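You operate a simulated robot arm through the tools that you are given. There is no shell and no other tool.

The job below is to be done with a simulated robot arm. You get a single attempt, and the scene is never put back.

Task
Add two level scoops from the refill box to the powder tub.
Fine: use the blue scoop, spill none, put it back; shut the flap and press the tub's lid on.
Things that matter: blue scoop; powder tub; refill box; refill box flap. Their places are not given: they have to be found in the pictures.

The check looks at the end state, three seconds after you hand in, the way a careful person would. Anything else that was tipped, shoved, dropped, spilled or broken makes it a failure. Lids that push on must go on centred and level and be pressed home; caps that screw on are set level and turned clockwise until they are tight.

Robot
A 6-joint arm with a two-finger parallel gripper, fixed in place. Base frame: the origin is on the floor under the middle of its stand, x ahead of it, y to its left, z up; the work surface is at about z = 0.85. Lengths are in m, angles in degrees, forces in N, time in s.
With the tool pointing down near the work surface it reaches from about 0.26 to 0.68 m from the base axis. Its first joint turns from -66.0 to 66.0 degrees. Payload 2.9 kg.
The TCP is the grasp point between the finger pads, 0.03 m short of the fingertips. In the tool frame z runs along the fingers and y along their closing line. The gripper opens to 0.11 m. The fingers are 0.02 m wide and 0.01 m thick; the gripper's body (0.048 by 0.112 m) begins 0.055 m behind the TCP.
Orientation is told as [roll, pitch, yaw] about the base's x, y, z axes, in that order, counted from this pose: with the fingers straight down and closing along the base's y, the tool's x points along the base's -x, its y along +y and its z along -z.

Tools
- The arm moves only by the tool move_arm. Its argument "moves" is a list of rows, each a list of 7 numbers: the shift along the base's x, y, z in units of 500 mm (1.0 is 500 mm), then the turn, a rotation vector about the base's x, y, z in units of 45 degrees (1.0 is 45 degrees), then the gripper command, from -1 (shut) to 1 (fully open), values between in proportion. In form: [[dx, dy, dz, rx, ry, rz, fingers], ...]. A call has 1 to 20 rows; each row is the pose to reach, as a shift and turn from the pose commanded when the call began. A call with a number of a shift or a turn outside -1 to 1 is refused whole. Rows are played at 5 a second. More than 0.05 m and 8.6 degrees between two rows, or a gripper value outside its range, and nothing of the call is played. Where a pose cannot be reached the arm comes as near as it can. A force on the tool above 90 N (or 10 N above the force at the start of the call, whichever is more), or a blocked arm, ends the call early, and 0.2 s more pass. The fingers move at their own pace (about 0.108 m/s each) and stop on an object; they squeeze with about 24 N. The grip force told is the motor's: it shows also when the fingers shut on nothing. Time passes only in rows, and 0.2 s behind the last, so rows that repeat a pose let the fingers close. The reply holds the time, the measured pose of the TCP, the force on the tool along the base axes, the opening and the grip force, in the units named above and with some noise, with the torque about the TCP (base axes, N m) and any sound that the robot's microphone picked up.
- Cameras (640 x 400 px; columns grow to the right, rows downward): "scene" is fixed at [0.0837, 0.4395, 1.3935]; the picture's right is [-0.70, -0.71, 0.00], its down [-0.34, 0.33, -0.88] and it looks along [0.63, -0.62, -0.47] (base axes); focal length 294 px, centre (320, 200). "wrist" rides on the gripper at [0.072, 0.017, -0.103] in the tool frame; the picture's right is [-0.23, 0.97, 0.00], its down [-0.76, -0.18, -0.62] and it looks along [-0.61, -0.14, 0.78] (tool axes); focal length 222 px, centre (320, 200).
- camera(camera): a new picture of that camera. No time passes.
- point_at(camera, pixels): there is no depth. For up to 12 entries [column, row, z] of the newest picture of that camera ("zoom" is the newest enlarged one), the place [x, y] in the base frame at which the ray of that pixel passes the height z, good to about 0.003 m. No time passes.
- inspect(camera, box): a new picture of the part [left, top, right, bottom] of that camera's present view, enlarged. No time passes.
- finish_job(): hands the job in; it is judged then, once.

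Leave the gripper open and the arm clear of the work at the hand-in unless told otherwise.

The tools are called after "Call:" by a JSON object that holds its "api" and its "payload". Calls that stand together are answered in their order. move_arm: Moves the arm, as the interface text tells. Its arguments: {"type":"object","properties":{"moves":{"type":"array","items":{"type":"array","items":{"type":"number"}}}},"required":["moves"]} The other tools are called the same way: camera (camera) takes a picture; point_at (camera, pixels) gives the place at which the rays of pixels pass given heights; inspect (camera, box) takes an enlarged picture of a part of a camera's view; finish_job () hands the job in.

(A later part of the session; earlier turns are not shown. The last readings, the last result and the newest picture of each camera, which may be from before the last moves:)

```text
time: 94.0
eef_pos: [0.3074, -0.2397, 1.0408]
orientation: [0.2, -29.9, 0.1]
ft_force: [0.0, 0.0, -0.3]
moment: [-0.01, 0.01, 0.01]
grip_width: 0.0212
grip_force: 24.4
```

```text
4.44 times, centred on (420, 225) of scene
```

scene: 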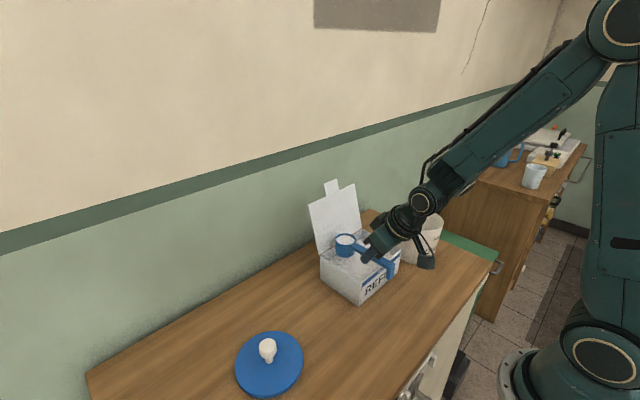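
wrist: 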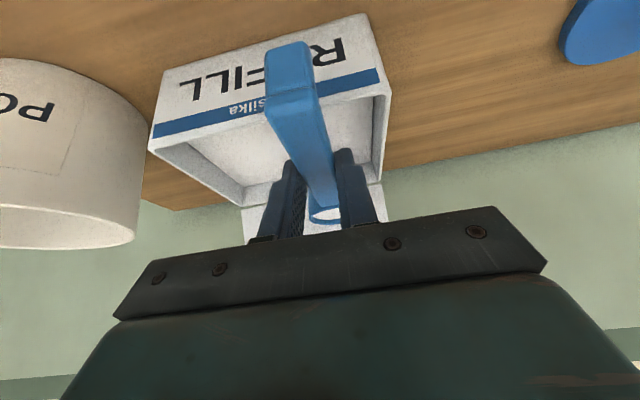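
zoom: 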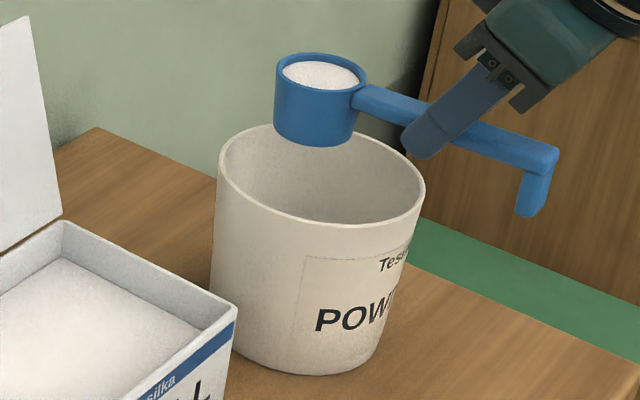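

The full cup is centred over the tub mouth. Pour: rotate slowly through the first 49°.

Call:
{"api": "move_arm", "payload": {"moves": [[0.0005, -0.003, 0.0035, -0.0575, 0.0405, 0.0335, -1], [0.001, -0.006, 0.007, -0.115, 0.081, 0.067, -1], [0.002, -0.009, 0.0108, -0.1725, 0.121, 0.1, -1], [0.003, -0.012, 0.0145, -0.23, 0.161, 0.133, -1], [0.004, -0.0148, 0.0178, -0.2875, 0.2015, 0.1665, -1], [0.005, -0.0175, 0.021, -0.345, 0.242, 0.2, -1], [0.0065, -0.0193, 0.0235, -0.403, 0.282, 0.233, -1], [0.008, -0.021, 0.026, -0.461, 0.322, 0.266, -1], [0.0105, -0.0223, 0.0285, -0.5185, 0.3625, 0.2995, -1], [0.013, -0.0235, 0.031, -0.576, 0.403, 0.333, -1], [0.0155, -0.0243, 0.0335, -0.6335, 0.443, 0.366, -1], [0.018, -0.025, 0.036, -0.691, 0.483, 0.399, -1], [0.021, -0.0252, 0.038, -0.7485, 0.5235, 0.4325, -1], [0.024, -0.0254, 0.04, -0.806, 0.564, 0.466, -1]]}}

Call:
{"api": "inspect", "payload": {"camera": "scene", "box": [372, 180, 468, 270]}}

```text
time: 97.0
eef_pos: [0.3201, -0.2535, 1.059]
orientation: [-28.9, 4.4, 29.0]
ft_force: [-0.5, -0.4, 0.0]
moment: [0.0, 0.01, -0.02]
grip_width: 0.021
grip_force: 23.9
```

```text
4.44 times, centred on (420, 225) of scene
```

zoom: 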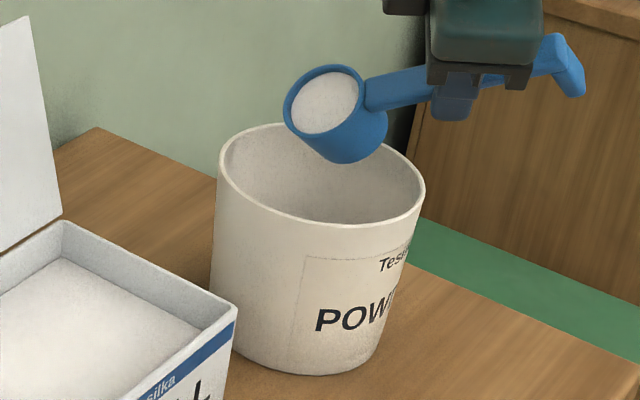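

No powder has moved yet at 44° tilt and the lip is over the tub. Continue the rotation.

Call:
{"api": "move_arm", "payload": {"moves": [[0.003, -0.002, 0.003, -0.0575, 0.0405, 0.0335, -1], [0.005, -0.004, 0.006, -0.115, 0.081, 0.067, -1], [0.0085, -0.005, 0.0085, -0.1725, 0.121, 0.1, -1], [0.011, -0.006, 0.011, -0.23, 0.161, 0.133, -1], [0.0145, -0.0045, 0.0128, -0.2875, 0.2015, 0.1665, -1], [0.018, -0.003, 0.0145, -0.345, 0.242, 0.2, -1], [0.022, -0.0005, 0.0163, -0.403, 0.282, 0.233, -1], [0.026, 0.002, 0.018, -0.461, 0.322, 0.266, -1], [0.03, 0.005, 0.019, -0.5185, 0.3625, 0.2995, -1], [0.034, 0.008, 0.02, -0.576, 0.403, 0.333, -1], [0.038, 0.0125, 0.0205, -0.6335, 0.443, 0.366, -1], [0.042, 0.017, 0.021, -0.691, 0.483, 0.399, -1], [0.047, 0.022, 0.0215, -0.7485, 0.5235, 0.4325, -1], [0.052, 0.027, 0.022, -0.806, 0.564, 0.466, -1]]}}

Call:
{"api": "inspect", "payload": {"camera": "scene", "box": [372, 180, 468, 270]}}

```text
time: 100.0
eef_pos: [0.347, -0.239, 1.0711]
orientation: [-44.0, 46.4, 44.1]
ft_force: [-0.1, 0.6, -0.3]
moment: [0.03, -0.03, 0.02]
grip_width: 0.0215
grip_force: 24.0
```

```text
4.44 times, centred on (420, 225) of scene
```

zoom: 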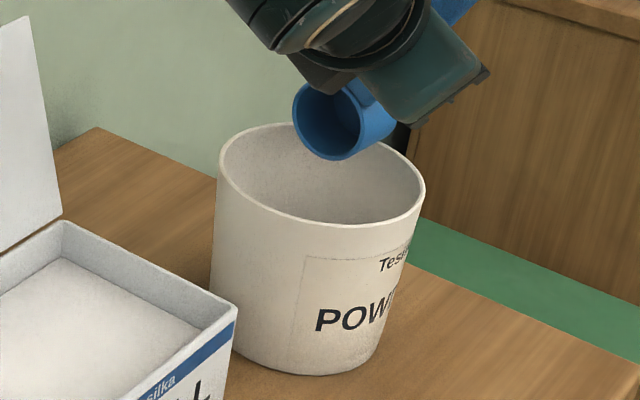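

The cup looks empty now. Zoom to check residue and any spill.

Call:
{"api": "inspect", "payload": {"camera": "scene", "box": [408, 190, 440, 222]}}

Call:
{"api": "inspect", "payload": {"camera": "scene", "box": [340, 200, 500, 300]}}

```text
12.50 times, centred on (424, 206) of scene
```

zoom: 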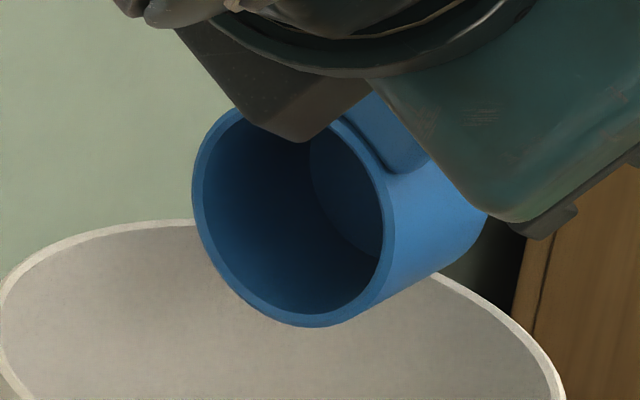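

```text
4.00 times, centred on (420, 250) of scene
```

zoom: 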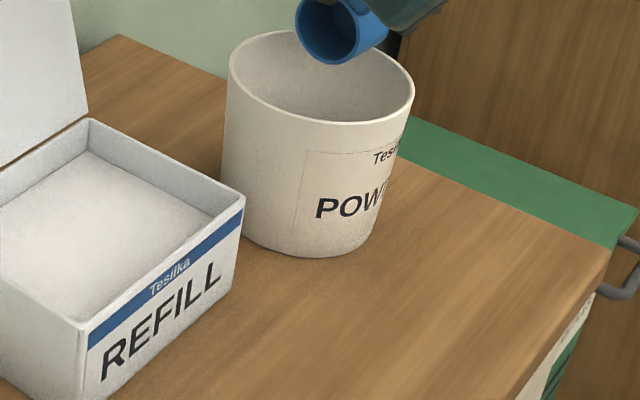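

Empty, and no spill in sight. Reverse the rotation in two calls back to level over the tub.

Call:
{"api": "move_arm", "payload": {"moves": [[-0.01, -0.01, -0.001, 0.115, -0.081, -0.067, -1], [-0.018, -0.019, -0.002, 0.23, -0.161, -0.133, -1], [-0.026, -0.025, -0.004, 0.345, -0.242, -0.2, -1], [-0.034, -0.03, -0.0075, 0.461, -0.322, -0.266, -1], [-0.041, -0.031, -0.011, 0.576, -0.403, -0.333, -1], [-0.047, -0.029, -0.016, 0.691, -0.483, -0.399, -1], [-0.052, -0.027, -0.022, 0.806, -0.564, -0.466, -1]]}}

Call:
{"api": "move_arm", "payload": {"moves": [[-0.006, 0, -0.004, 0.115, -0.081, -0.067, -1], [-0.011, 0.002, -0.009, 0.23, -0.161, -0.133, -1], [-0.016, 0.0044, -0.014, 0.345, -0.242, -0.2, -1], [-0.019, 0.008, -0.019, 0.461, -0.322, -0.266, -1], [-0.021, 0.0134, -0.0255, 0.576, -0.403, -0.333, -1], [-0.023, 0.0194, -0.033, 0.691, -0.483, -0.399, -1], [-0.024, 0.0254, -0.04, 0.806, -0.564, -0.466, -1], [-0.024, 0.0254, -0.04, 0.806, -0.564, -0.466, -1]]}}

Call:
{"api": "camera", "payload": {"camera": "wrist"}}

Call:
{"api": "inspect", "payload": {"camera": "scene", "box": [300, 170, 460, 310]}}

```text
time: 101.6
eef_pos: [0.3221, -0.2531, 1.0582]
orientation: [-28.9, 4.3, 28.9]
ft_force: [0.8, -0.2, -0.9]
moment: [0.01, 0.02, -0.01]
grip_width: 0.0214
grip_force: 24.0
```

```text
time: 103.4
eef_pos: [0.3082, -0.2393, 1.0396]
orientation: [0.2, -29.9, 0.0]
ft_force: [0.1, 0.5, -1.4]
moment: [0.0, 0.01, -0.01]
grip_width: 0.0212
grip_force: 24.0
```

```text
taken
```

wrist: 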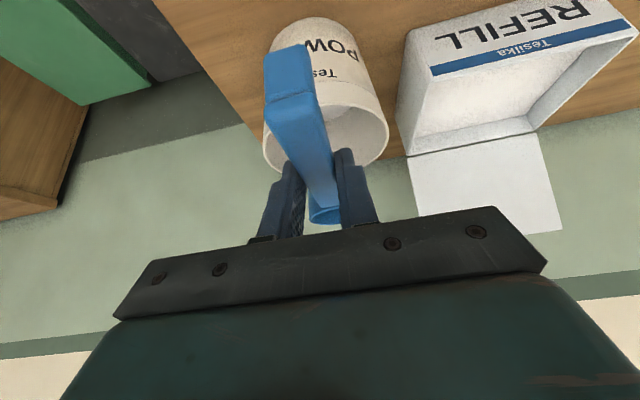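

```text
2.86 times, centred on (380, 240) of scene
```

zoom: 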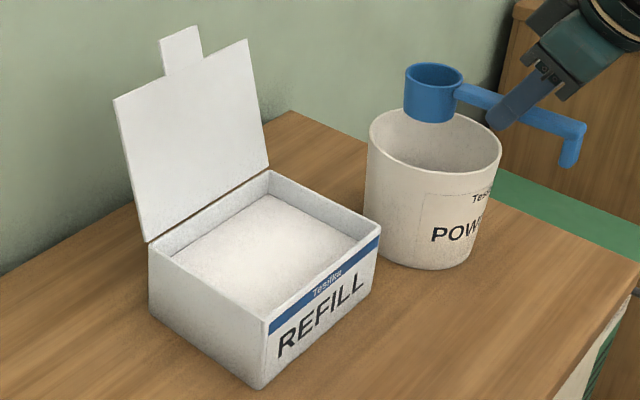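

Check the box contents closely before the second scoop.

Call:
{"api": "inspect", "payload": {"camera": "scene", "box": [314, 225, 410, 285]}}

```text
6.67 times, centred on (362, 255) of scene
```

zoom: 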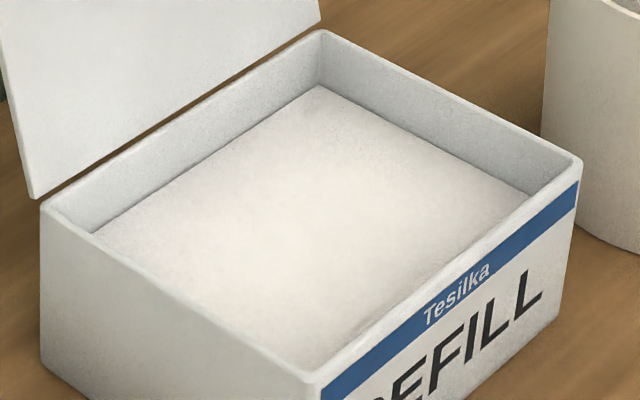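

The powder is flat, ~24 mm below the rim now. Go back over the box (y≈-0.06) for the second scoop, and tilt nose-down 40°.

Call:
{"api": "move_arm", "payload": {"moves": [[0.01, 0.03, 0, 0, 0, 0, -1], [0.03, 0.09, 0, 0, 0, 0, -1], [0.055, 0.16, 0, 0, 0, 0, -1], [0.08, 0.23, 0, 0, 0, 0, -1], [0.105, 0.3, 0, 0, 0, 0, -1], [0.12, 0.34, 0, 0, 0, 0, -1], [0.128, 0.355, 0, 0, 0, 0, -1], [0.128, 0.355, 0, 0, 0, 0, -1]]}}

Call:
{"api": "move_arm", "payload": {"moves": [[0.002, 0, 0.01, 0, 0.148, 0, -1], [0.005, 0, 0.012, 0, 0.296, 0, -1], [0.009, 0, 0.006, 0, 0.444, 0, -1], [0.013, 0, -0.005, 0, 0.593, 0, -1], [0.018, 0, -0.017, 0, 0.741, 0, -1], [0.0228, 0, -0.029, 0, 0.889, 0, -1], [0.0228, 0, -0.029, 0, 0.889, 0, -1]]}}

Call:
{"api": "inspect", "payload": {"camera": "scene", "box": [296, 170, 424, 310]}}

```text
time: 105.2
eef_pos: [0.3729, -0.0626, 1.0409]
orientation: [0.2, -30.0, 0.1]
ft_force: [0.3, 0.0, -2.2]
moment: [0.01, -0.03, 0.0]
grip_width: 0.0212
grip_force: 24.1
```

```text
time: 106.8
eef_pos: [0.3828, -0.0609, 1.0251]
orientation: [0.2, 10.2, 0.1]
ft_force: [-0.4, 1.4, -0.2]
moment: [0.02, 0.01, 0.0]
grip_width: 0.0211
grip_force: 24.3
```

```text
2.86 times, centred on (360, 240) of scene
```

zoom: 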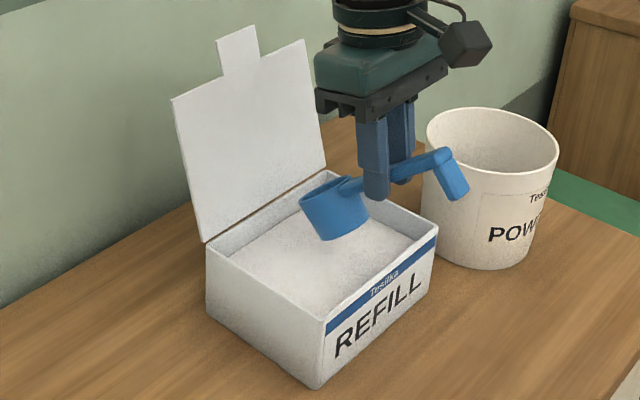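

Plunge at 50° to rim-centre z≈0.905, then sweep to the back.

Call:
{"api": "move_arm", "payload": {"moves": [[0.007, 0, -0.002, 0, 0.111, 0, -1], [0.0144, 0, -0.0024, 0, 0.222, 0, -1], [0.0144, 0, -0.0524, 0, 0.222, 0, -1], [0.0144, 0, -0.0824, 0, 0.222, 0, -1], [0.0144, 0, -0.1024, 0, 0.222, 0, -1], [0.0144, 0, -0.1184, 0, 0.222, 0, -1], [0.0144, 0, -0.1224, 0, 0.222, 0, -1], [0.024, 0, -0.1224, 0, 0.222, 0, -1], [0.034, 0, -0.1224, 0, 0.222, 0, -1], [0.044, 0, -0.1224, 0, 0.222, 0, -1], [0.054, 0, -0.1224, 0, 0.222, 0, -1], [0.0624, 0, -0.1224, 0, 0.222, 0, -1]]}}

Call:
{"api": "inspect", "payload": {"camera": "scene", "box": [316, 210, 412, 290]}}

```text
time: 109.4
eef_pos: [0.4147, -0.0624, 0.9642]
orientation: [0.0, 20.2, 0.1]
ft_force: [-6.1, -0.2, 15.1]
moment: [0.03, 0.14, -0.03]
grip_width: 0.0211
grip_force: 24.2
```

```text
5.00 times, centred on (364, 250) of scene
```

zoom: 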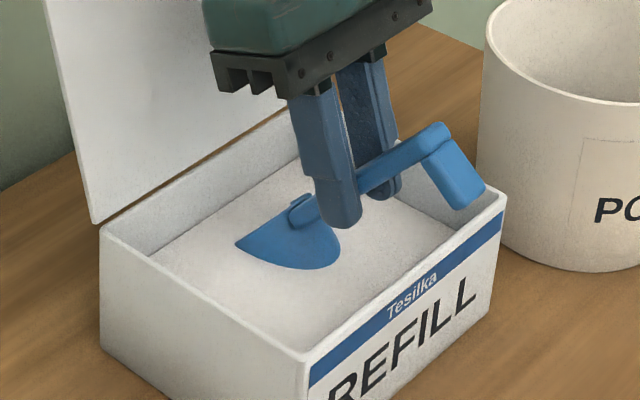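

The cup's bottom corner is brushing the box floor (15 N), so I now ride slightly higher while rotating up and lifting out level.

Call:
{"api": "move_arm", "payload": {"moves": [[-0.0078, 0, 0.0034, 0, -0.089, 0, -1], [-0.015, 0, -0.0018, 0, -0.178, 0, -1], [-0.0266, 0, -0.0134, 0, -0.333, 0, -1], [-0.0384, 0, -0.0272, 0, -0.489, 0, -1], [-0.0472, 0, -0.038, 0, -0.622, 0, -1], [-0.0544, 0, -0.0244, 0, -0.756, 0, -1], [-0.0624, 0, -0.005, 0, -0.889, 0, -1], [-0.0742, 0, 0.0164, 0, -1.0, 0, -1], [-0.0742, 0, 0.0164, 0, -1.0, 0, -1]]}}

Call:
{"api": "inspect", "payload": {"camera": "scene", "box": [316, 210, 412, 290]}}

Call:
{"api": "inspect", "payload": {"camera": "scene", "box": [346, 226, 378, 246]}}

```text
time: 111.4
eef_pos: [0.378, -0.0622, 0.9726]
orientation: [0.1, -24.8, 0.2]
ft_force: [0.1, -0.3, -0.5]
moment: [0.0, -0.01, 0.05]
grip_width: 0.0211
grip_force: 24.2
```

```text
5.00 times, centred on (364, 250) of scene
```

zoom: 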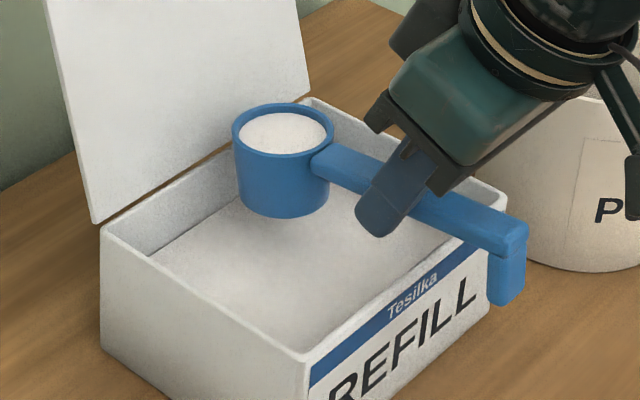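

```text
16.00 times, centred on (362, 236) of scene
```

zoom: 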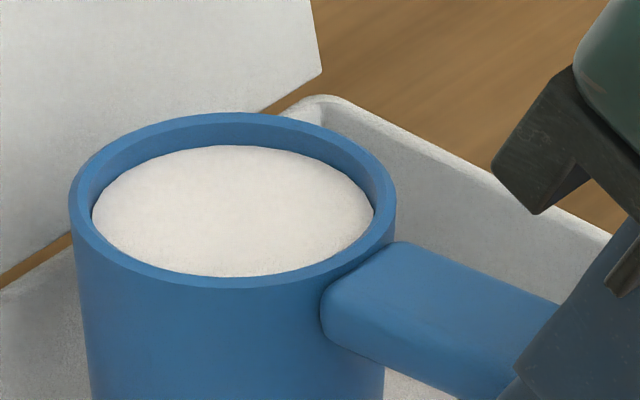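

Filled again. Bring to exactly level (-5°) and compare the fill with the first scoop.

Call:
{"api": "move_arm", "payload": {"moves": [[-0.004, 0, 0.01, 0, -0.06, 0, -1], [-0.008, 0, 0.02, 0, -0.111, 0, -1], [-0.008, 0, 0.02, 0, -0.111, 0, -1]]}}

Call:
{"api": "inspect", "payload": {"camera": "scene", "box": [344, 223, 376, 243]}}

```text
time: 112.2
eef_pos: [0.3734, -0.0622, 0.9819]
orientation: [0.1, -29.9, 0.1]
ft_force: [0.4, -0.5, 0.0]
moment: [0.0, 0.01, -0.02]
grip_width: 0.0212
grip_force: 24.4
```

```text
16.00 times, centred on (360, 233) of scene
```

zoom: 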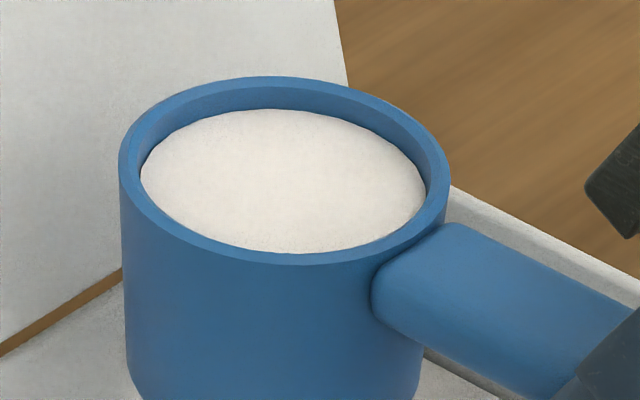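

Same level fill as the first. Lift and carry smoothly to the tub.

Call:
{"api": "move_arm", "payload": {"moves": [[0, 0, 0.025, 0, 0, 0, -1], [0, 0, 0.06, 0, 0, 0, -1], [0, 0, 0.095, 0, 0, 0, -1], [-0.005, -0.01, 0.115, 0, 0, 0, -1], [-0.02, -0.035, 0.119, 0, 0, 0, -1], [-0.04, -0.08, 0.119, 0, 0, 0, -1], [-0.06, -0.135, 0.119, 0, 0, 0, -1], [-0.08, -0.19, 0.119, 0, 0, 0, -1], [-0.1, -0.245, 0.119, 0, 0, 0, -1], [-0.117, -0.295, 0.119, 0, 0, 0, -1], [-0.127, -0.335, 0.119, 0, 0, 0, -1], [-0.131, -0.353, 0.119, 0, 0, 0, -1], [-0.131, -0.358, 0.119, 0, 0, 0, -1], [-0.131, -0.358, 0.119, 0, 0, 0, -1]]}}

Call:
{"api": "inspect", "payload": {"camera": "scene", "box": [372, 180, 468, 270]}}

```text
time: 115.2
eef_pos: [0.3085, -0.2412, 1.0418]
orientation: [0.2, -29.8, 0.2]
ft_force: [0.1, -0.9, 0.3]
moment: [0.02, 0.0, 0.02]
grip_width: 0.0213
grip_force: 24.1
```

```text
4.44 times, centred on (420, 225) of scene
```

zoom: 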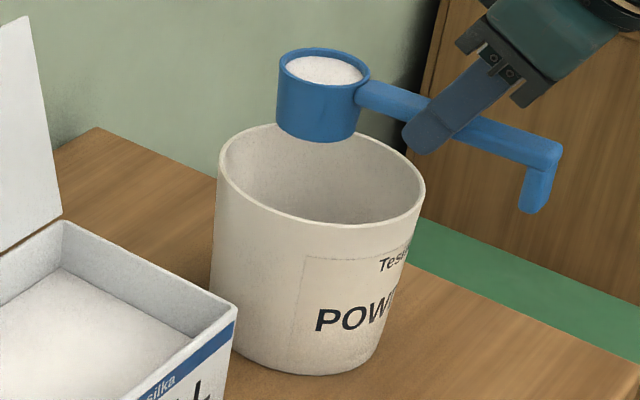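

Centred again. Pour with the same two-stage rotation.

Call:
{"api": "move_arm", "payload": {"moves": [[0.0005, -0.003, 0.0035, -0.0575, 0.0405, 0.0335, -1], [0.001, -0.006, 0.007, -0.115, 0.081, 0.067, -1], [0.002, -0.009, 0.0108, -0.1725, 0.121, 0.1, -1], [0.003, -0.012, 0.0145, -0.23, 0.161, 0.133, -1], [0.004, -0.0148, 0.0178, -0.2875, 0.2015, 0.1665, -1], [0.005, -0.0175, 0.021, -0.345, 0.242, 0.2, -1], [0.0065, -0.0193, 0.0235, -0.403, 0.282, 0.233, -1], [0.008, -0.021, 0.026, -0.461, 0.322, 0.266, -1], [0.0105, -0.0223, 0.0285, -0.5185, 0.3625, 0.2995, -1], [0.013, -0.0235, 0.031, -0.576, 0.403, 0.333, -1], [0.0155, -0.0243, 0.0335, -0.6335, 0.443, 0.366, -1], [0.018, -0.025, 0.036, -0.691, 0.483, 0.399, -1], [0.021, -0.0252, 0.038, -0.7485, 0.5235, 0.4325, -1], [0.024, -0.0254, 0.04, -0.806, 0.564, 0.466, -1]]}}

Call:
{"api": "move_arm", "payload": {"moves": [[0.003, -0.002, 0.003, -0.0575, 0.0405, 0.0335, -1], [0.005, -0.004, 0.006, -0.115, 0.081, 0.067, -1], [0.0085, -0.005, 0.0085, -0.1725, 0.121, 0.1, -1], [0.011, -0.006, 0.011, -0.23, 0.161, 0.133, -1], [0.0145, -0.0045, 0.0128, -0.2875, 0.2015, 0.1665, -1], [0.018, -0.003, 0.0145, -0.345, 0.242, 0.2, -1], [0.022, -0.0005, 0.0163, -0.403, 0.282, 0.233, -1], [0.026, 0.002, 0.018, -0.461, 0.322, 0.266, -1], [0.03, 0.005, 0.019, -0.5185, 0.3625, 0.2995, -1], [0.034, 0.008, 0.02, -0.576, 0.403, 0.333, -1], [0.038, 0.0125, 0.0205, -0.6335, 0.443, 0.366, -1], [0.042, 0.017, 0.021, -0.691, 0.483, 0.399, -1], [0.047, 0.022, 0.0215, -0.7485, 0.5235, 0.4325, -1], [0.052, 0.027, 0.022, -0.806, 0.564, 0.466, -1]]}}

Call:
{"api": "inspect", "payload": {"camera": "scene", "box": [372, 180, 468, 270]}}

Call:
{"api": "inspect", "payload": {"camera": "scene", "box": [408, 190, 440, 222]}}

```text
time: 118.2
eef_pos: [0.3204, -0.253, 1.0616]
orientation: [-28.9, 4.4, 29.1]
ft_force: [-0.3, 1.1, 0.3]
moment: [-0.04, 0.02, -0.02]
grip_width: 0.0212
grip_force: 24.0
```

```text
time: 121.2
eef_pos: [0.3475, -0.2404, 1.0728]
orientation: [-44.1, 46.4, 44.1]
ft_force: [0.5, 0.5, -0.4]
moment: [0.01, 0.02, -0.02]
grip_width: 0.021
grip_force: 24.1
```

```text
4.44 times, centred on (420, 225) of scene
```

zoom: 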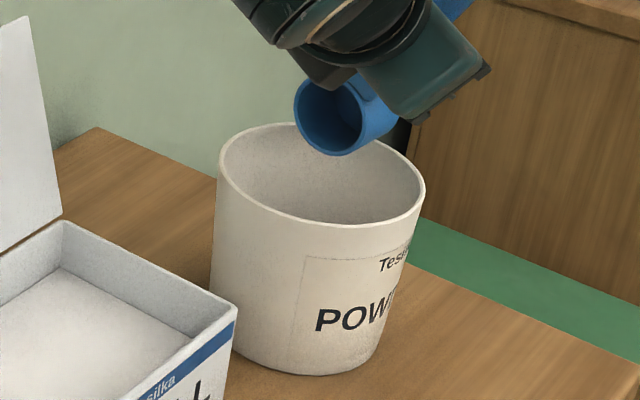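

```text
12.50 times, centred on (424, 206) of scene
```

zoom: 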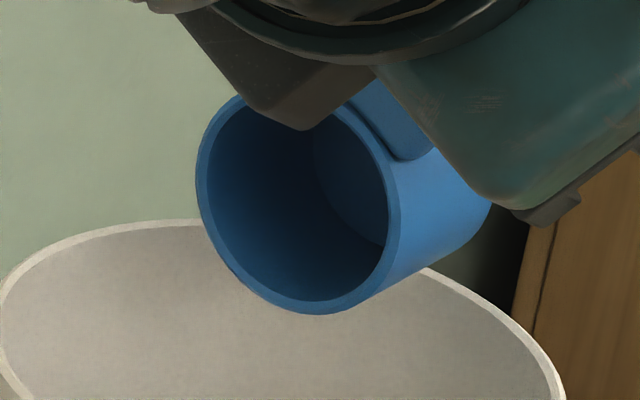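

Both scoops are in; the cup is empty. Reverse the rotation.

Call:
{"api": "move_arm", "payload": {"moves": [[-0.01, -0.01, -0.001, 0.115, -0.081, -0.067, -1], [-0.018, -0.019, -0.002, 0.23, -0.161, -0.133, -1], [-0.026, -0.025, -0.004, 0.345, -0.242, -0.2, -1], [-0.034, -0.03, -0.0075, 0.461, -0.322, -0.266, -1], [-0.041, -0.031, -0.011, 0.576, -0.403, -0.333, -1], [-0.047, -0.029, -0.016, 0.691, -0.483, -0.399, -1], [-0.052, -0.027, -0.022, 0.806, -0.564, -0.466, -1]]}}

Call:
{"api": "move_arm", "payload": {"moves": [[-0.006, 0, -0.004, 0.115, -0.081, -0.067, -1], [-0.011, 0.002, -0.009, 0.23, -0.161, -0.133, -1], [-0.016, 0.0044, -0.014, 0.345, -0.242, -0.2, -1], [-0.019, 0.008, -0.019, 0.461, -0.322, -0.266, -1], [-0.021, 0.0134, -0.0255, 0.576, -0.403, -0.333, -1], [-0.023, 0.0194, -0.033, 0.691, -0.483, -0.399, -1], [-0.024, 0.0254, -0.04, 0.806, -0.564, -0.466, -1], [-0.024, 0.0254, -0.04, 0.806, -0.564, -0.466, -1]]}}

Call:
{"api": "inspect", "payload": {"camera": "scene", "box": [300, 170, 500, 310]}}

```text
time: 122.8
eef_pos: [0.3211, -0.253, 1.0615]
orientation: [-28.9, 4.2, 28.9]
ft_force: [0.7, 0.2, -0.4]
moment: [0.02, -0.01, 0.05]
grip_width: 0.021
grip_force: 24.2
```

```text
time: 124.6
eef_pos: [0.3098, -0.242, 1.0408]
orientation: [0.2, -30.0, -0.1]
ft_force: [0.1, -0.6, 0.4]
moment: [0.01, -0.01, 0.02]
grip_width: 0.0214
grip_force: 24.2
```

```text
2.86 times, centred on (400, 240) of scene
```

zoom: 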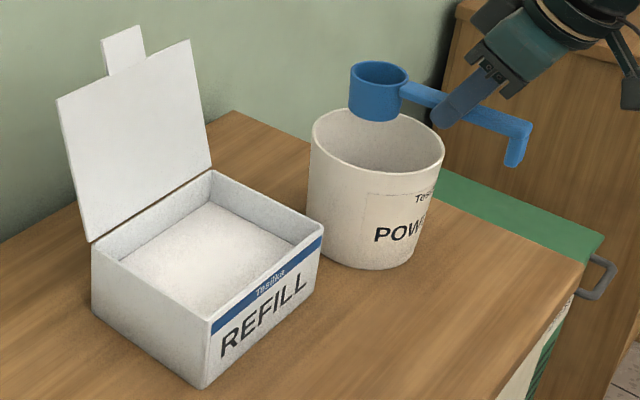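

No spill around. Carry the scoop back above its original place (x 0.3485, y 0.0915).

Call:
{"api": "move_arm", "payload": {"moves": [[0.008, 0.05, 0, 0, 0, 0, -1], [0.018, 0.13, 0, 0, 0, 0, -1], [0.028, 0.22, 0, 0, 0, 0, -1], [0.038, 0.31, 0, 0, 0, 0, -1], [0.048, 0.4, 0, 0, 0, 0, -1], [0.058, 0.49, 0, 0, 0, 0, -1], [0.07, 0.58, -0.01, 0, 0, 0, -1], [0.081, 0.64, -0.02, 0, 0, 0, -1], [0.081, 0.664, -0.02, 0, 0, 0, -1], [0.081, 0.664, -0.02, 0, 0, 0, -1]]}}

Call:
{"api": "inspect", "payload": {"camera": "scene", "box": [280, 190, 440, 310]}}

Call:
{"api": "camera", "payload": {"camera": "wrist"}}

```text
time: 126.8
eef_pos: [0.3477, 0.0917, 1.0336]
orientation: [0.0, -29.9, 0.1]
ft_force: [0.9, -0.4, -0.9]
moment: [0.0, 0.0, -0.02]
grip_width: 0.0212
grip_force: 24.3
```

```text
3.33 times, centred on (360, 250) of scene
```

zoom: 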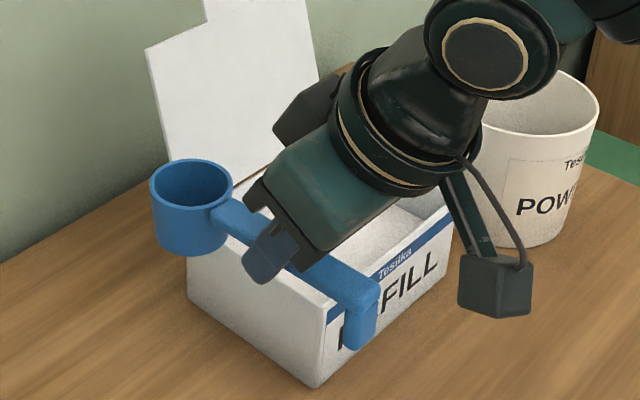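

```text
taken
```

wrist: 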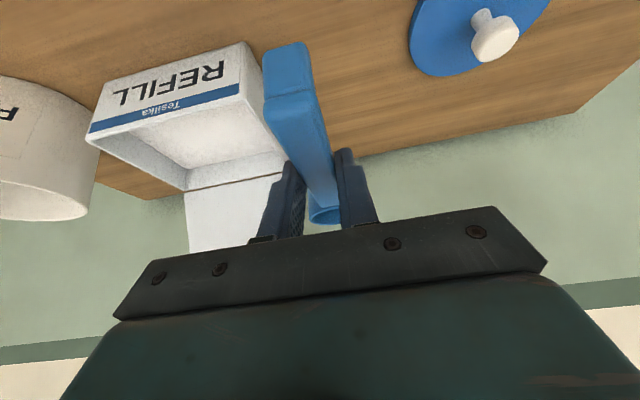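

The scoop is still level in the grip. Lower it: 128 mm down first.

Call:
{"api": "move_arm", "payload": {"moves": [[0, 0, -0.06, 0, 0, 0, -1], [0, 0, -0.13, 0, 0, 0, -1], [0, 0, -0.19, 0, 0, 0, -1], [0, 0, -0.23, 0, 0, 0, -1], [0, 0, -0.25, 0, 0, 0, -1], [0, 0, -0.26, 0, 0, 0, -1], [0, 0, -0.26, 0, 0, 0, -1]]}}

Call:
{"api": "inspect", "payload": {"camera": "scene", "box": [290, 250, 402, 350]}}

```text
time: 128.4
eef_pos: [0.3501, 0.0913, 0.9005]
orientation: [0.1, -29.9, 0.2]
ft_force: [1.1, 0.0, -0.3]
moment: [0.01, 0.02, -0.01]
grip_width: 0.0209
grip_force: 23.9
```

```text
4.00 times, centred on (346, 300) of scene
```

zoom: 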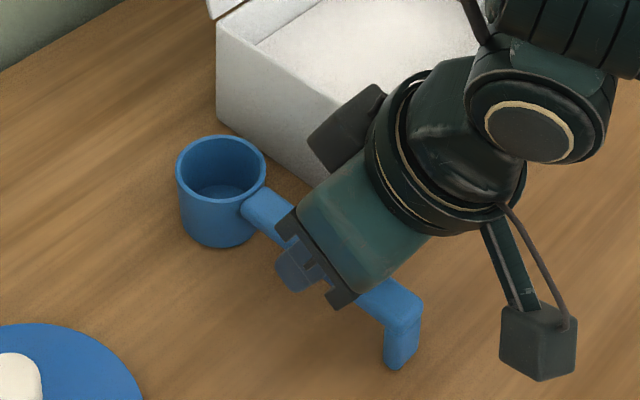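

Image shows about 3 mm to go and the same place as before. Lower in 1 mm steps.

Call:
{"api": "move_arm", "payload": {"moves": [[0, 0, -0.002, 0, 0, 0, -1], [0, 0, -0.004, 0, 0, 0, -1], [0, 0, -0.006, 0, 0, 0, -1], [0, 0, -0.006, 0, 0, 0, -1]]}}

```text
time: 129.4
eef_pos: [0.3487, 0.0914, 0.8982]
orientation: [0.0, -29.7, 0.1]
ft_force: [0.1, 0.3, -0.9]
moment: [-0.02, 0.01, 0.04]
grip_width: 0.0212
grip_force: 24.0
```

Call:
{"api": "move_arm", "payload": {"moves": [[0, 0, -0.002, 0, 0, 0, -1], [0, 0, -0.004, 0, 0, 0, -1], [0, 0, -0.004, 0, 0, 0, -1]]}}

Call:
{"api": "inspect", "payload": {"camera": "scene", "box": [290, 250, 402, 350]}}

```text
time: 130.2
eef_pos: [0.3491, 0.0921, 0.8964]
orientation: [0.1, -30.1, 0.1]
ft_force: [0.2, -0.6, 6.8]
moment: [0.04, -0.72, -0.05]
grip_width: 0.0214
grip_force: 23.3
```

```text
4.00 times, centred on (346, 300) of scene
```

zoom: 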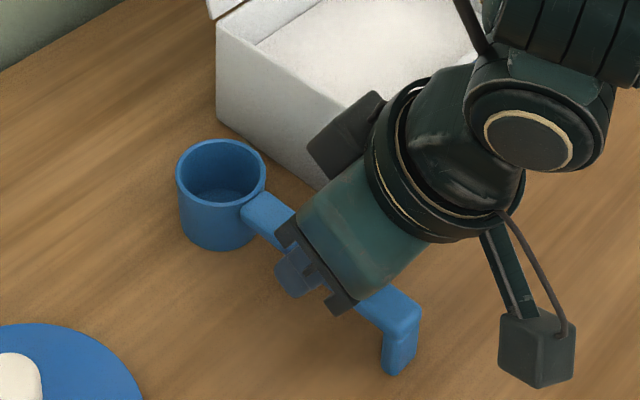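

Contact at the cup (6.8 N). Open the fingers gently and rise straight up.

Call:
{"api": "move_arm", "payload": {"moves": [[0, 0, 0.001, 0, 0, 0, -0.6], [0, 0, 0.001, 0, 0, 0, -0.4], [0, 0, 0.001, 0, 0, 0, -0.1], [0, 0, 0.001, 0, 0, 0, -0.1], [0, 0, 0.03, 0, 0, 0, -0.1], [0, 0, 0.07, 0, 0, 0, -0.1], [0, 0, 0.13, 0, 0, 0, -0.1], [0, 0, 0.2, 0, 0, 0, -0.1], [0, 0, 0.28, 0, 0, 0, -0.1], [0, 0, 0.36, 0, 0, 0, -0.1]]}}

Call:
{"api": "inspect", "payload": {"camera": "scene", "box": [290, 260, 402, 350]}}

Call:
{"api": "camera", "payload": {"camera": "scene"}}

```text
time: 132.4
eef_pos: [0.3489, 0.0922, 1.0771]
orientation: [0.0, -29.9, 0.1]
ft_force: [0.1, -0.9, 0.3]
moment: [0.01, 0.03, 0.02]
grip_width: 0.0494
grip_force: 0.0
```

```text
4.44 times, centred on (346, 305) of scene
```

zoom: 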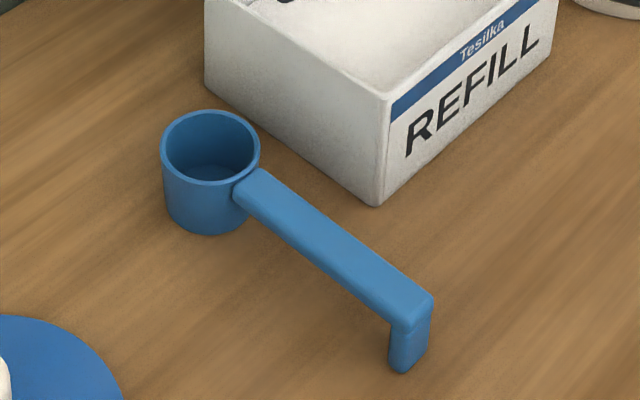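

```text
taken
```

scene: 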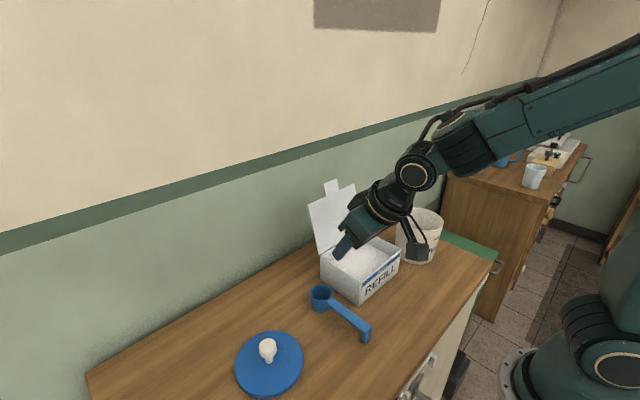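

The scoop is back within a millimetre of its original place, the box is unmoved. Next the flap: hinge at x≈0.497, leaning back ~20°, top edge ≈ (0.538, z 1.057), tab y -0.077…-0.029. I'll pitch the hand to -45°, open to 75 mm (to straddle the tab), and go above the box to view it.

Call:
{"api": "move_arm", "payload": {"moves": [[0, -0.02, 0.05, 0, -0.06, 0, 0.2], [0.03, -0.07, 0.1, 0, -0.14, 0, 0.364], [0.06, -0.14, 0.126, 0, -0.22, 0, 0.364], [0.1, -0.21, 0.126, 0, -0.3, 0, 0.364], [0.14, -0.27, 0.126, 0, -0.333, 0, 0.364], [0.16, -0.29, 0.126, 0, -0.333, 0, 0.364], [0.16, -0.29, 0.126, 0, -0.333, 0, 0.364]]}}

Call:
{"api": "camera", "payload": {"camera": "wrist"}}

Call:
{"api": "inspect", "payload": {"camera": "scene", "box": [290, 150, 450, 290]}}

```text
time: 134.0
eef_pos: [0.4293, -0.0559, 1.1388]
orientation: [0.0, -44.9, 0.3]
ft_force: [-0.2, 0.0, -1.1]
moment: [-0.01, 0.01, -0.03]
grip_width: 0.0753
grip_force: 0.1
```

```text
taken
```

wrist: 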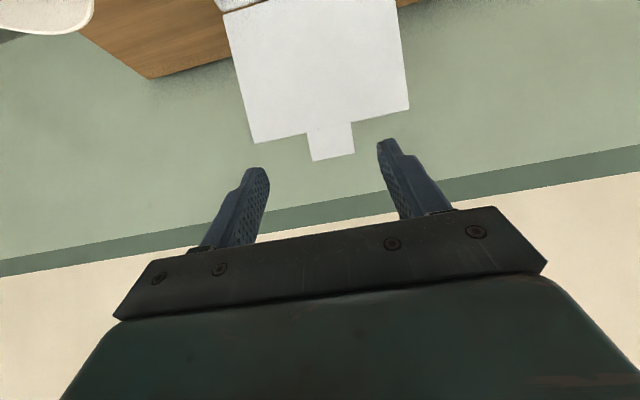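

```text
2.86 times, centred on (370, 220) of scene
```

zoom: 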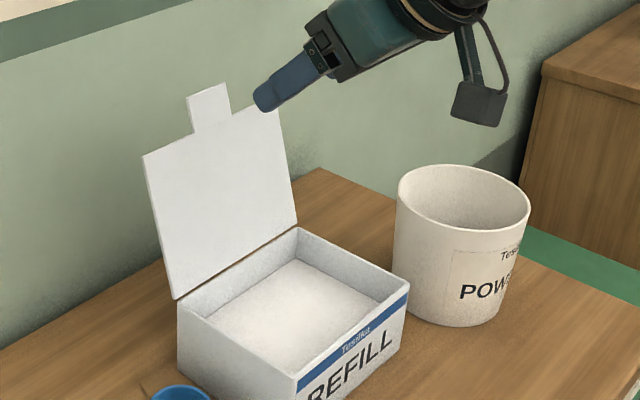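

Triangulated: flap top edge x≈0.534, z≈1.057, y -0.134…0.034; tab top ≈ (0.549, z 1.086). I'll go forward over the top edge with the fingertips (z 1.115), fingers either side of the tab.

Call:
{"api": "move_arm", "payload": {"moves": [[0.07, 0.003, 0, 0, 0, 0, 0.364], [0.14, 0.006, -0.02, 0, 0, 0, 0.364], [0.21, 0.01, -0.04, 0, 0, 0, 0.364], [0.255, 0.012, -0.048, 0, 0, 0, 0.364], [0.265, 0.012, -0.048, 0, 0, 0, 0.364], [0.265, 0.012, -0.048, 0, 0, 0, 0.364]]}}

Call:
{"api": "camera", "payload": {"camera": "wrist"}}

Call:
{"api": "inspect", "payload": {"camera": "scene", "box": [290, 140, 450, 280]}}

```text
time: 135.4
eef_pos: [0.5605, -0.0481, 1.1145]
orientation: [0.0, -44.8, 0.0]
ft_force: [-0.3, -0.8, 0.2]
moment: [0.0, -0.03, 0.01]
grip_width: 0.075
grip_force: 0.0
```

```text
taken
```

wrist: 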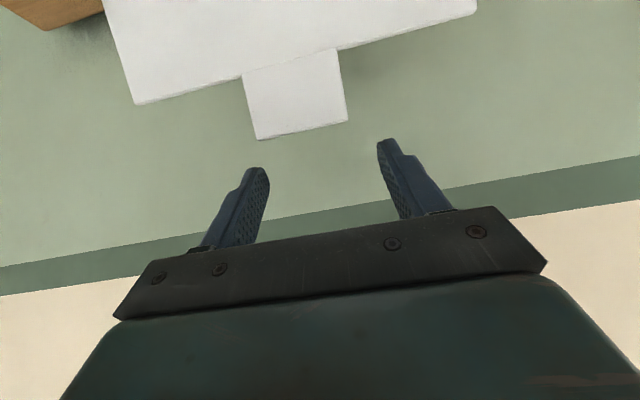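

```text
2.86 times, centred on (370, 210) of scene
```

zoom: 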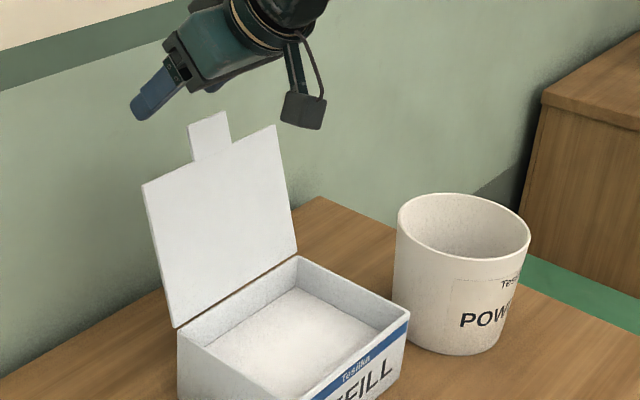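

The tab (y -0.076…-0.026) is between the fingers (±37 mm about -0.048). Lower so the fingertips drop behind the flap's top edge: TCP z 1.06.

Call:
{"api": "move_arm", "payload": {"moves": [[0, -0.004, -0.03, 0, 0, 0, 0.364], [0, -0.004, -0.06, 0, 0, 0, 0.364], [0, -0.004, -0.09, 0, 0, 0, 0.364], [0, -0.004, -0.109, 0, 0, 0, 0.364], [0, -0.004, -0.109, 0, 0, 0, 0.364]]}}

Call:
{"api": "inspect", "payload": {"camera": "scene", "box": [290, 140, 450, 280]}}

```text
time: 136.6
eef_pos: [0.5615, -0.0494, 1.0618]
orientation: [0.0, -44.9, 0.1]
ft_force: [0.4, -0.1, 0.5]
moment: [-0.03, -0.01, -0.01]
grip_width: 0.0748
grip_force: 0.1
```

```text
2.86 times, centred on (370, 210) of scene
```

zoom: 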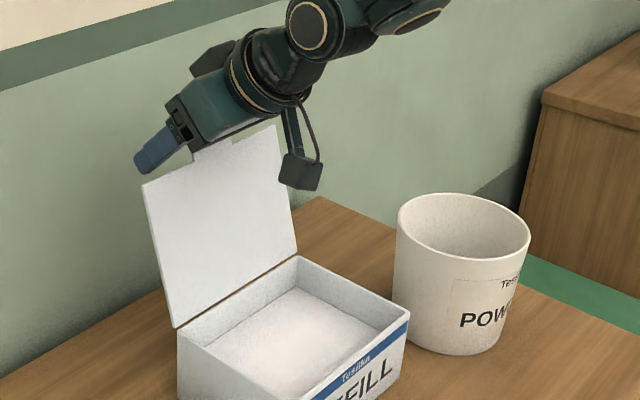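

Now pull back toward -x slowly to swing the flap up past vertical.

Call:
{"api": "move_arm", "payload": {"moves": [[-0.02, 0, 0, 0, 0, 0, 0.364], [-0.04, 0, 0, 0, 0, 0, 0.364], [-0.06, 0, 0, 0, 0, 0, 0.364], [-0.08, 0, 0.0, 0, 0, 0, 0.364], [-0.1, 0, 0.0, 0, 0, 0, 0.364]]}}

Call:
{"api": "inspect", "payload": {"camera": "scene", "box": [290, 140, 450, 280]}}

Call:
{"api": "camera", "payload": {"camera": "wrist"}}

```text
time: 137.8
eef_pos: [0.5116, -0.0497, 1.06]
orientation: [0.1, -44.7, 0.1]
ft_force: [0.3, 0.1, 0.0]
moment: [0.01, 0.0, -0.02]
grip_width: 0.0751
grip_force: 0.0
```

```text
2.86 times, centred on (370, 210) of scene
```

zoom: 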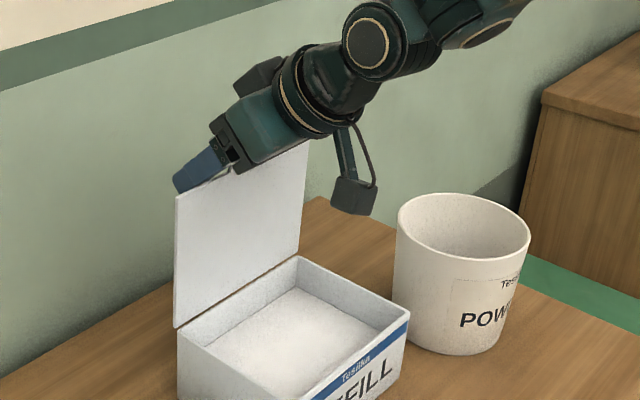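

```text
taken
```

wrist: 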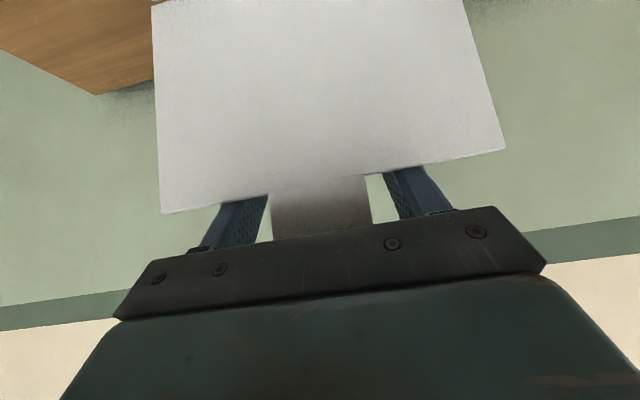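

The flap is at vertical. Continue pulling to bring it well forward.

Call:
{"api": "move_arm", "payload": {"moves": [[-0.02, 0, 0, 0, 0, 0, 0.364], [-0.04, 0, 0, 0, 0, 0, 0.364], [-0.06, 0, 0, 0, 0, 0, 0.364], [-0.08, 0, 0, 0, 0, 0, 0.364], [-0.1, 0, 0, 0, 0, 0, 0.364], [-0.12, 0, -0.01, 0, 0, 0, 0.364]]}}

Call:
{"api": "inspect", "payload": {"camera": "scene", "box": [290, 140, 450, 280]}}

Call:
{"api": "camera", "payload": {"camera": "wrist"}}

```text
time: 139.2
eef_pos: [0.4529, -0.05, 1.0558]
orientation: [0.1, -44.9, 0.1]
ft_force: [0.0, 0.1, -0.2]
moment: [-0.02, -0.03, -0.02]
grip_width: 0.0749
grip_force: 0.1
```

```text
2.86 times, centred on (370, 210) of scene
```

zoom: 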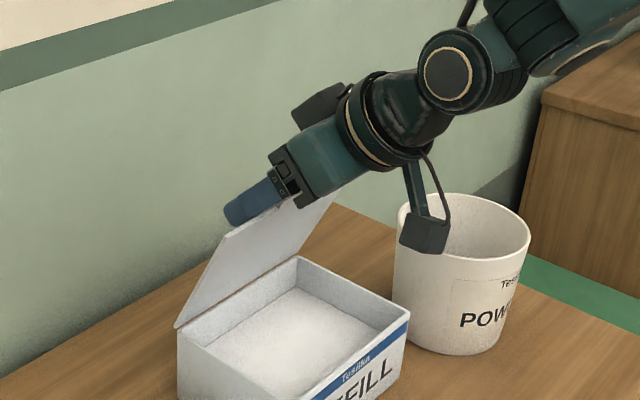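

```text
taken
```

wrist: 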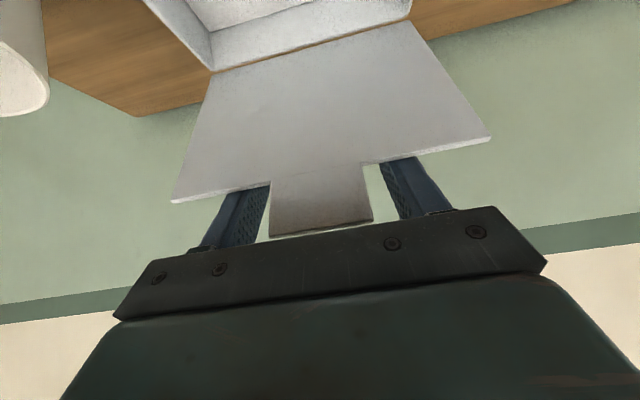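

The flap follows, now ~25° forward of vertical. Continue forward and down along its arc.

Call:
{"api": "move_arm", "payload": {"moves": [[-0.023, 0, -0.02, 0, 0, 0, 0.364], [-0.046, 0, -0.04, 0, 0, 0, 0.364], [-0.068, 0, -0.06, 0, 0, 0, 0.364], [-0.09, 0, -0.077, 0, 0, 0, 0.364], [-0.106, 0, -0.092, 0, 0, 0, 0.364], [-0.128, 0, -0.122, 0, 0, 0, 0.364]]}}

Call:
{"api": "inspect", "payload": {"camera": "scene", "box": [290, 160, 450, 300]}}

Call:
{"api": "camera", "payload": {"camera": "wrist"}}

```text
time: 140.6
eef_pos: [0.3873, -0.0495, 0.9952]
orientation: [0.0, -44.8, 0.1]
ft_force: [0.4, -0.5, -0.7]
moment: [0.01, -0.02, 0.04]
grip_width: 0.075
grip_force: 0.0
```

```text
2.86 times, centred on (370, 230) of scene
```

zoom: 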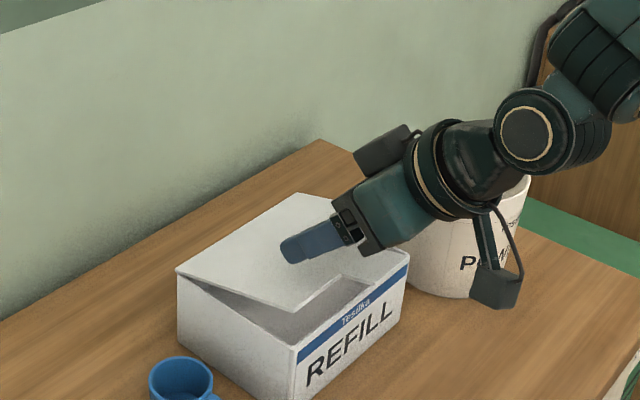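

```text
taken
```

wrist: 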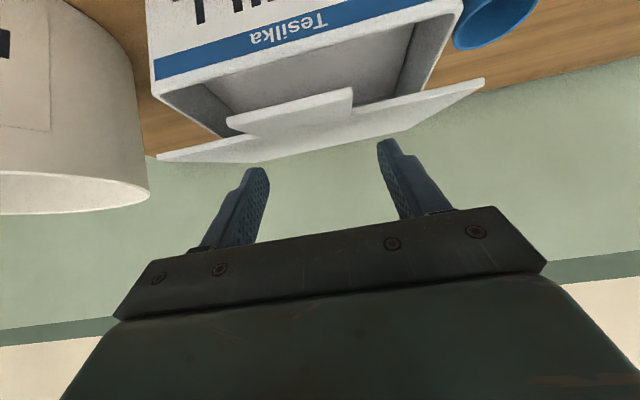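

About 70° closed. Push on down gently to shut it.

Call:
{"api": "move_arm", "payload": {"moves": [[-0.004, 0, -0.012, 0, 0, 0, 0.364], [-0.008, 0, -0.024, 0, 0, 0, 0.364], [-0.01, 0, -0.036, 0, 0, 0, 0.364], [-0.012, 0, -0.046, 0, 0, 0, 0.364], [-0.012, 0, -0.052, 0, 0, 0, 0.364]]}}

Call:
{"api": "inspect", "payload": {"camera": "scene", "box": [290, 180, 450, 320]}}

Call:
{"api": "camera", "payload": {"camera": "wrist"}}

```text
time: 141.8
eef_pos: [0.3871, -0.0522, 0.9712]
orientation: [0.0, -44.7, 0.1]
ft_force: [-0.5, -1.0, 1.0]
moment: [-0.02, 0.01, 0.0]
grip_width: 0.0752
grip_force: 0.0
out of reach, approached as far as the arm can: row 3, 4, 5
```

```text
2.86 times, centred on (370, 250) of scene
```

zoom: 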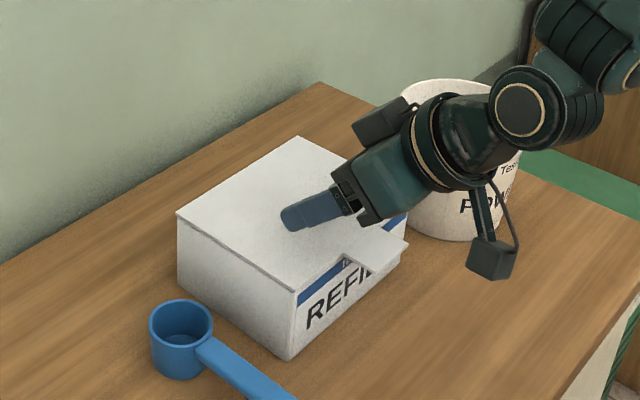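

```text
taken
```

wrist: 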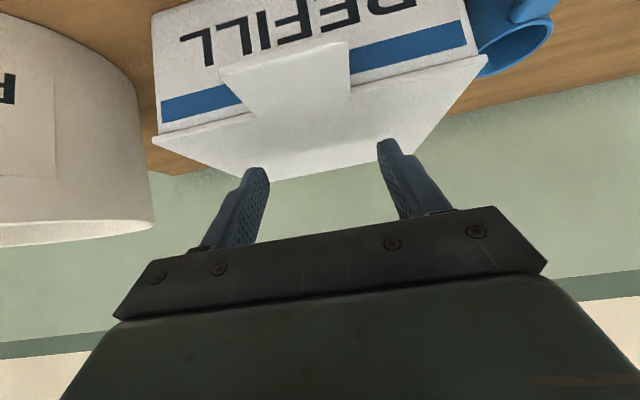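

Nearly shut; the arm is at its reach limit in this posture. I'll lift, turn the hand vertical, close the fingers, and look at the flap.

Call:
{"api": "move_arm", "payload": {"moves": [[0, 0, 0.04, 0, 0, 0, 0.364], [0.02, 0, 0.1, 0, 0.15, 0, 0], [0.03, 0, 0.16, 0, 0.32, 0, -0.5], [0.04, 0, 0.2, 0, 0.49, 0, -1], [0.05, 0, 0.22, 0, 0.66, 0, -1], [0.05, 0, 0.22, 0, 0.83, 0, -1], [0.05, 0, 0.22, 0, 1.0, 0, -1]]}}

Call:
{"api": "inspect", "payload": {"camera": "scene", "box": [290, 190, 450, 310]}}

Call:
{"api": "camera", "payload": {"camera": "wrist"}}

```text
time: 143.4
eef_pos: [0.4121, -0.0513, 1.0799]
orientation: [0.2, 0.2, 0.1]
ft_force: [0.1, 0.2, 0.7]
moment: [0.02, -0.01, 0.01]
grip_width: 0.0
grip_force: 23.9
```

```text
3.33 times, centred on (370, 250) of scene
```

zoom: 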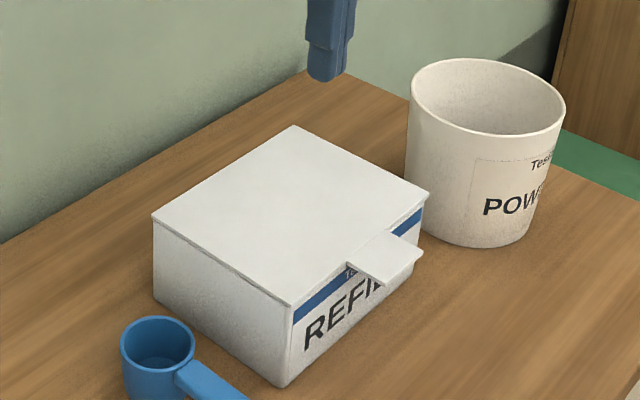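

```text
taken
```

wrist: 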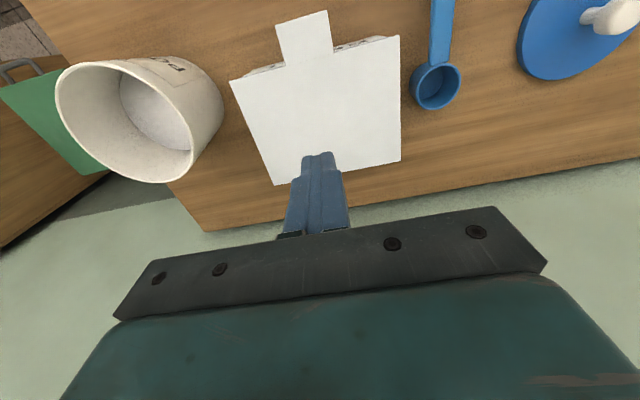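

The flap lies on the box. Zoom in to check for any remaining gap.

Call:
{"api": "inspect", "payload": {"camera": "scene", "box": [310, 225, 406, 309]}}

Call:
{"api": "inspect", "payload": {"camera": "scene", "box": [330, 245, 394, 285]}}

```text
4.76 times, centred on (358, 267) of scene
```

zoom: 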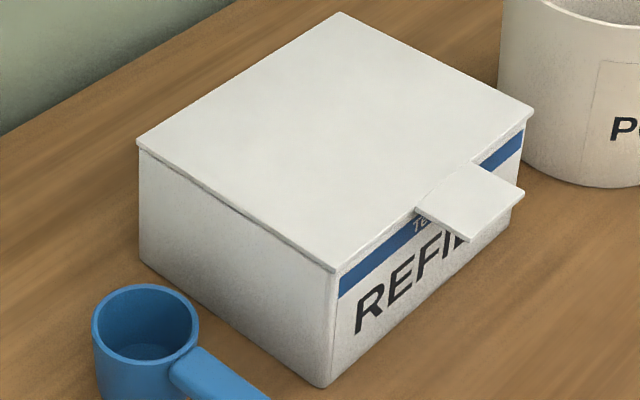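

```text
10.00 times, centred on (362, 265) of scene
```

zoom: 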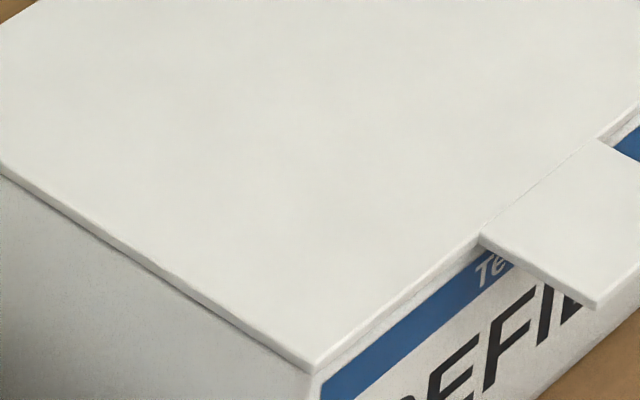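

The flap is flat with no visible gap. I'll give it one gentle press near its front edge to be sure.

Call:
{"api": "move_arm", "payload": {"moves": [[-0.01, 0, -0.05, 0, 0, 0, -1], [-0.03, 0, -0.12, 0, 0, 0, -1], [-0.04, 0, -0.18, 0, 0, 0, -1], [-0.04, 0, -0.205, 0, 0, 0, -1], [-0.04, 0, -0.212, 0, 0, 0, -1], [-0.04, 0, -0.218, 0, 0, 0, -1], [-0.04, 0, -0.222, 0, 0, 0, -1]]}}

```text
time: 145.0
eef_pos: [0.3915, -0.0508, 0.9701]
orientation: [0.2, 0.1, 0.1]
ft_force: [-0.1, -0.1, -0.3]
moment: [-0.01, 0.0, -0.03]
grip_width: 0.0
grip_force: 24.3
```

Call:
{"api": "move_arm", "payload": {"moves": [[0, 0, -0.003, 0, 0, 0, -1], [0, 0, -0.006, 0, 0, 0, -1], [0, 0, -0.009, 0, 0, 0, -1]]}}

```text
time: 145.8
eef_pos: [0.3913, -0.0508, 0.9639]
orientation: [0.0, 0.2, 0.1]
ft_force: [0.4, 1.1, -0.7]
moment: [-0.01, 0.01, 0.05]
grip_width: 0.0002
grip_force: 23.9
```

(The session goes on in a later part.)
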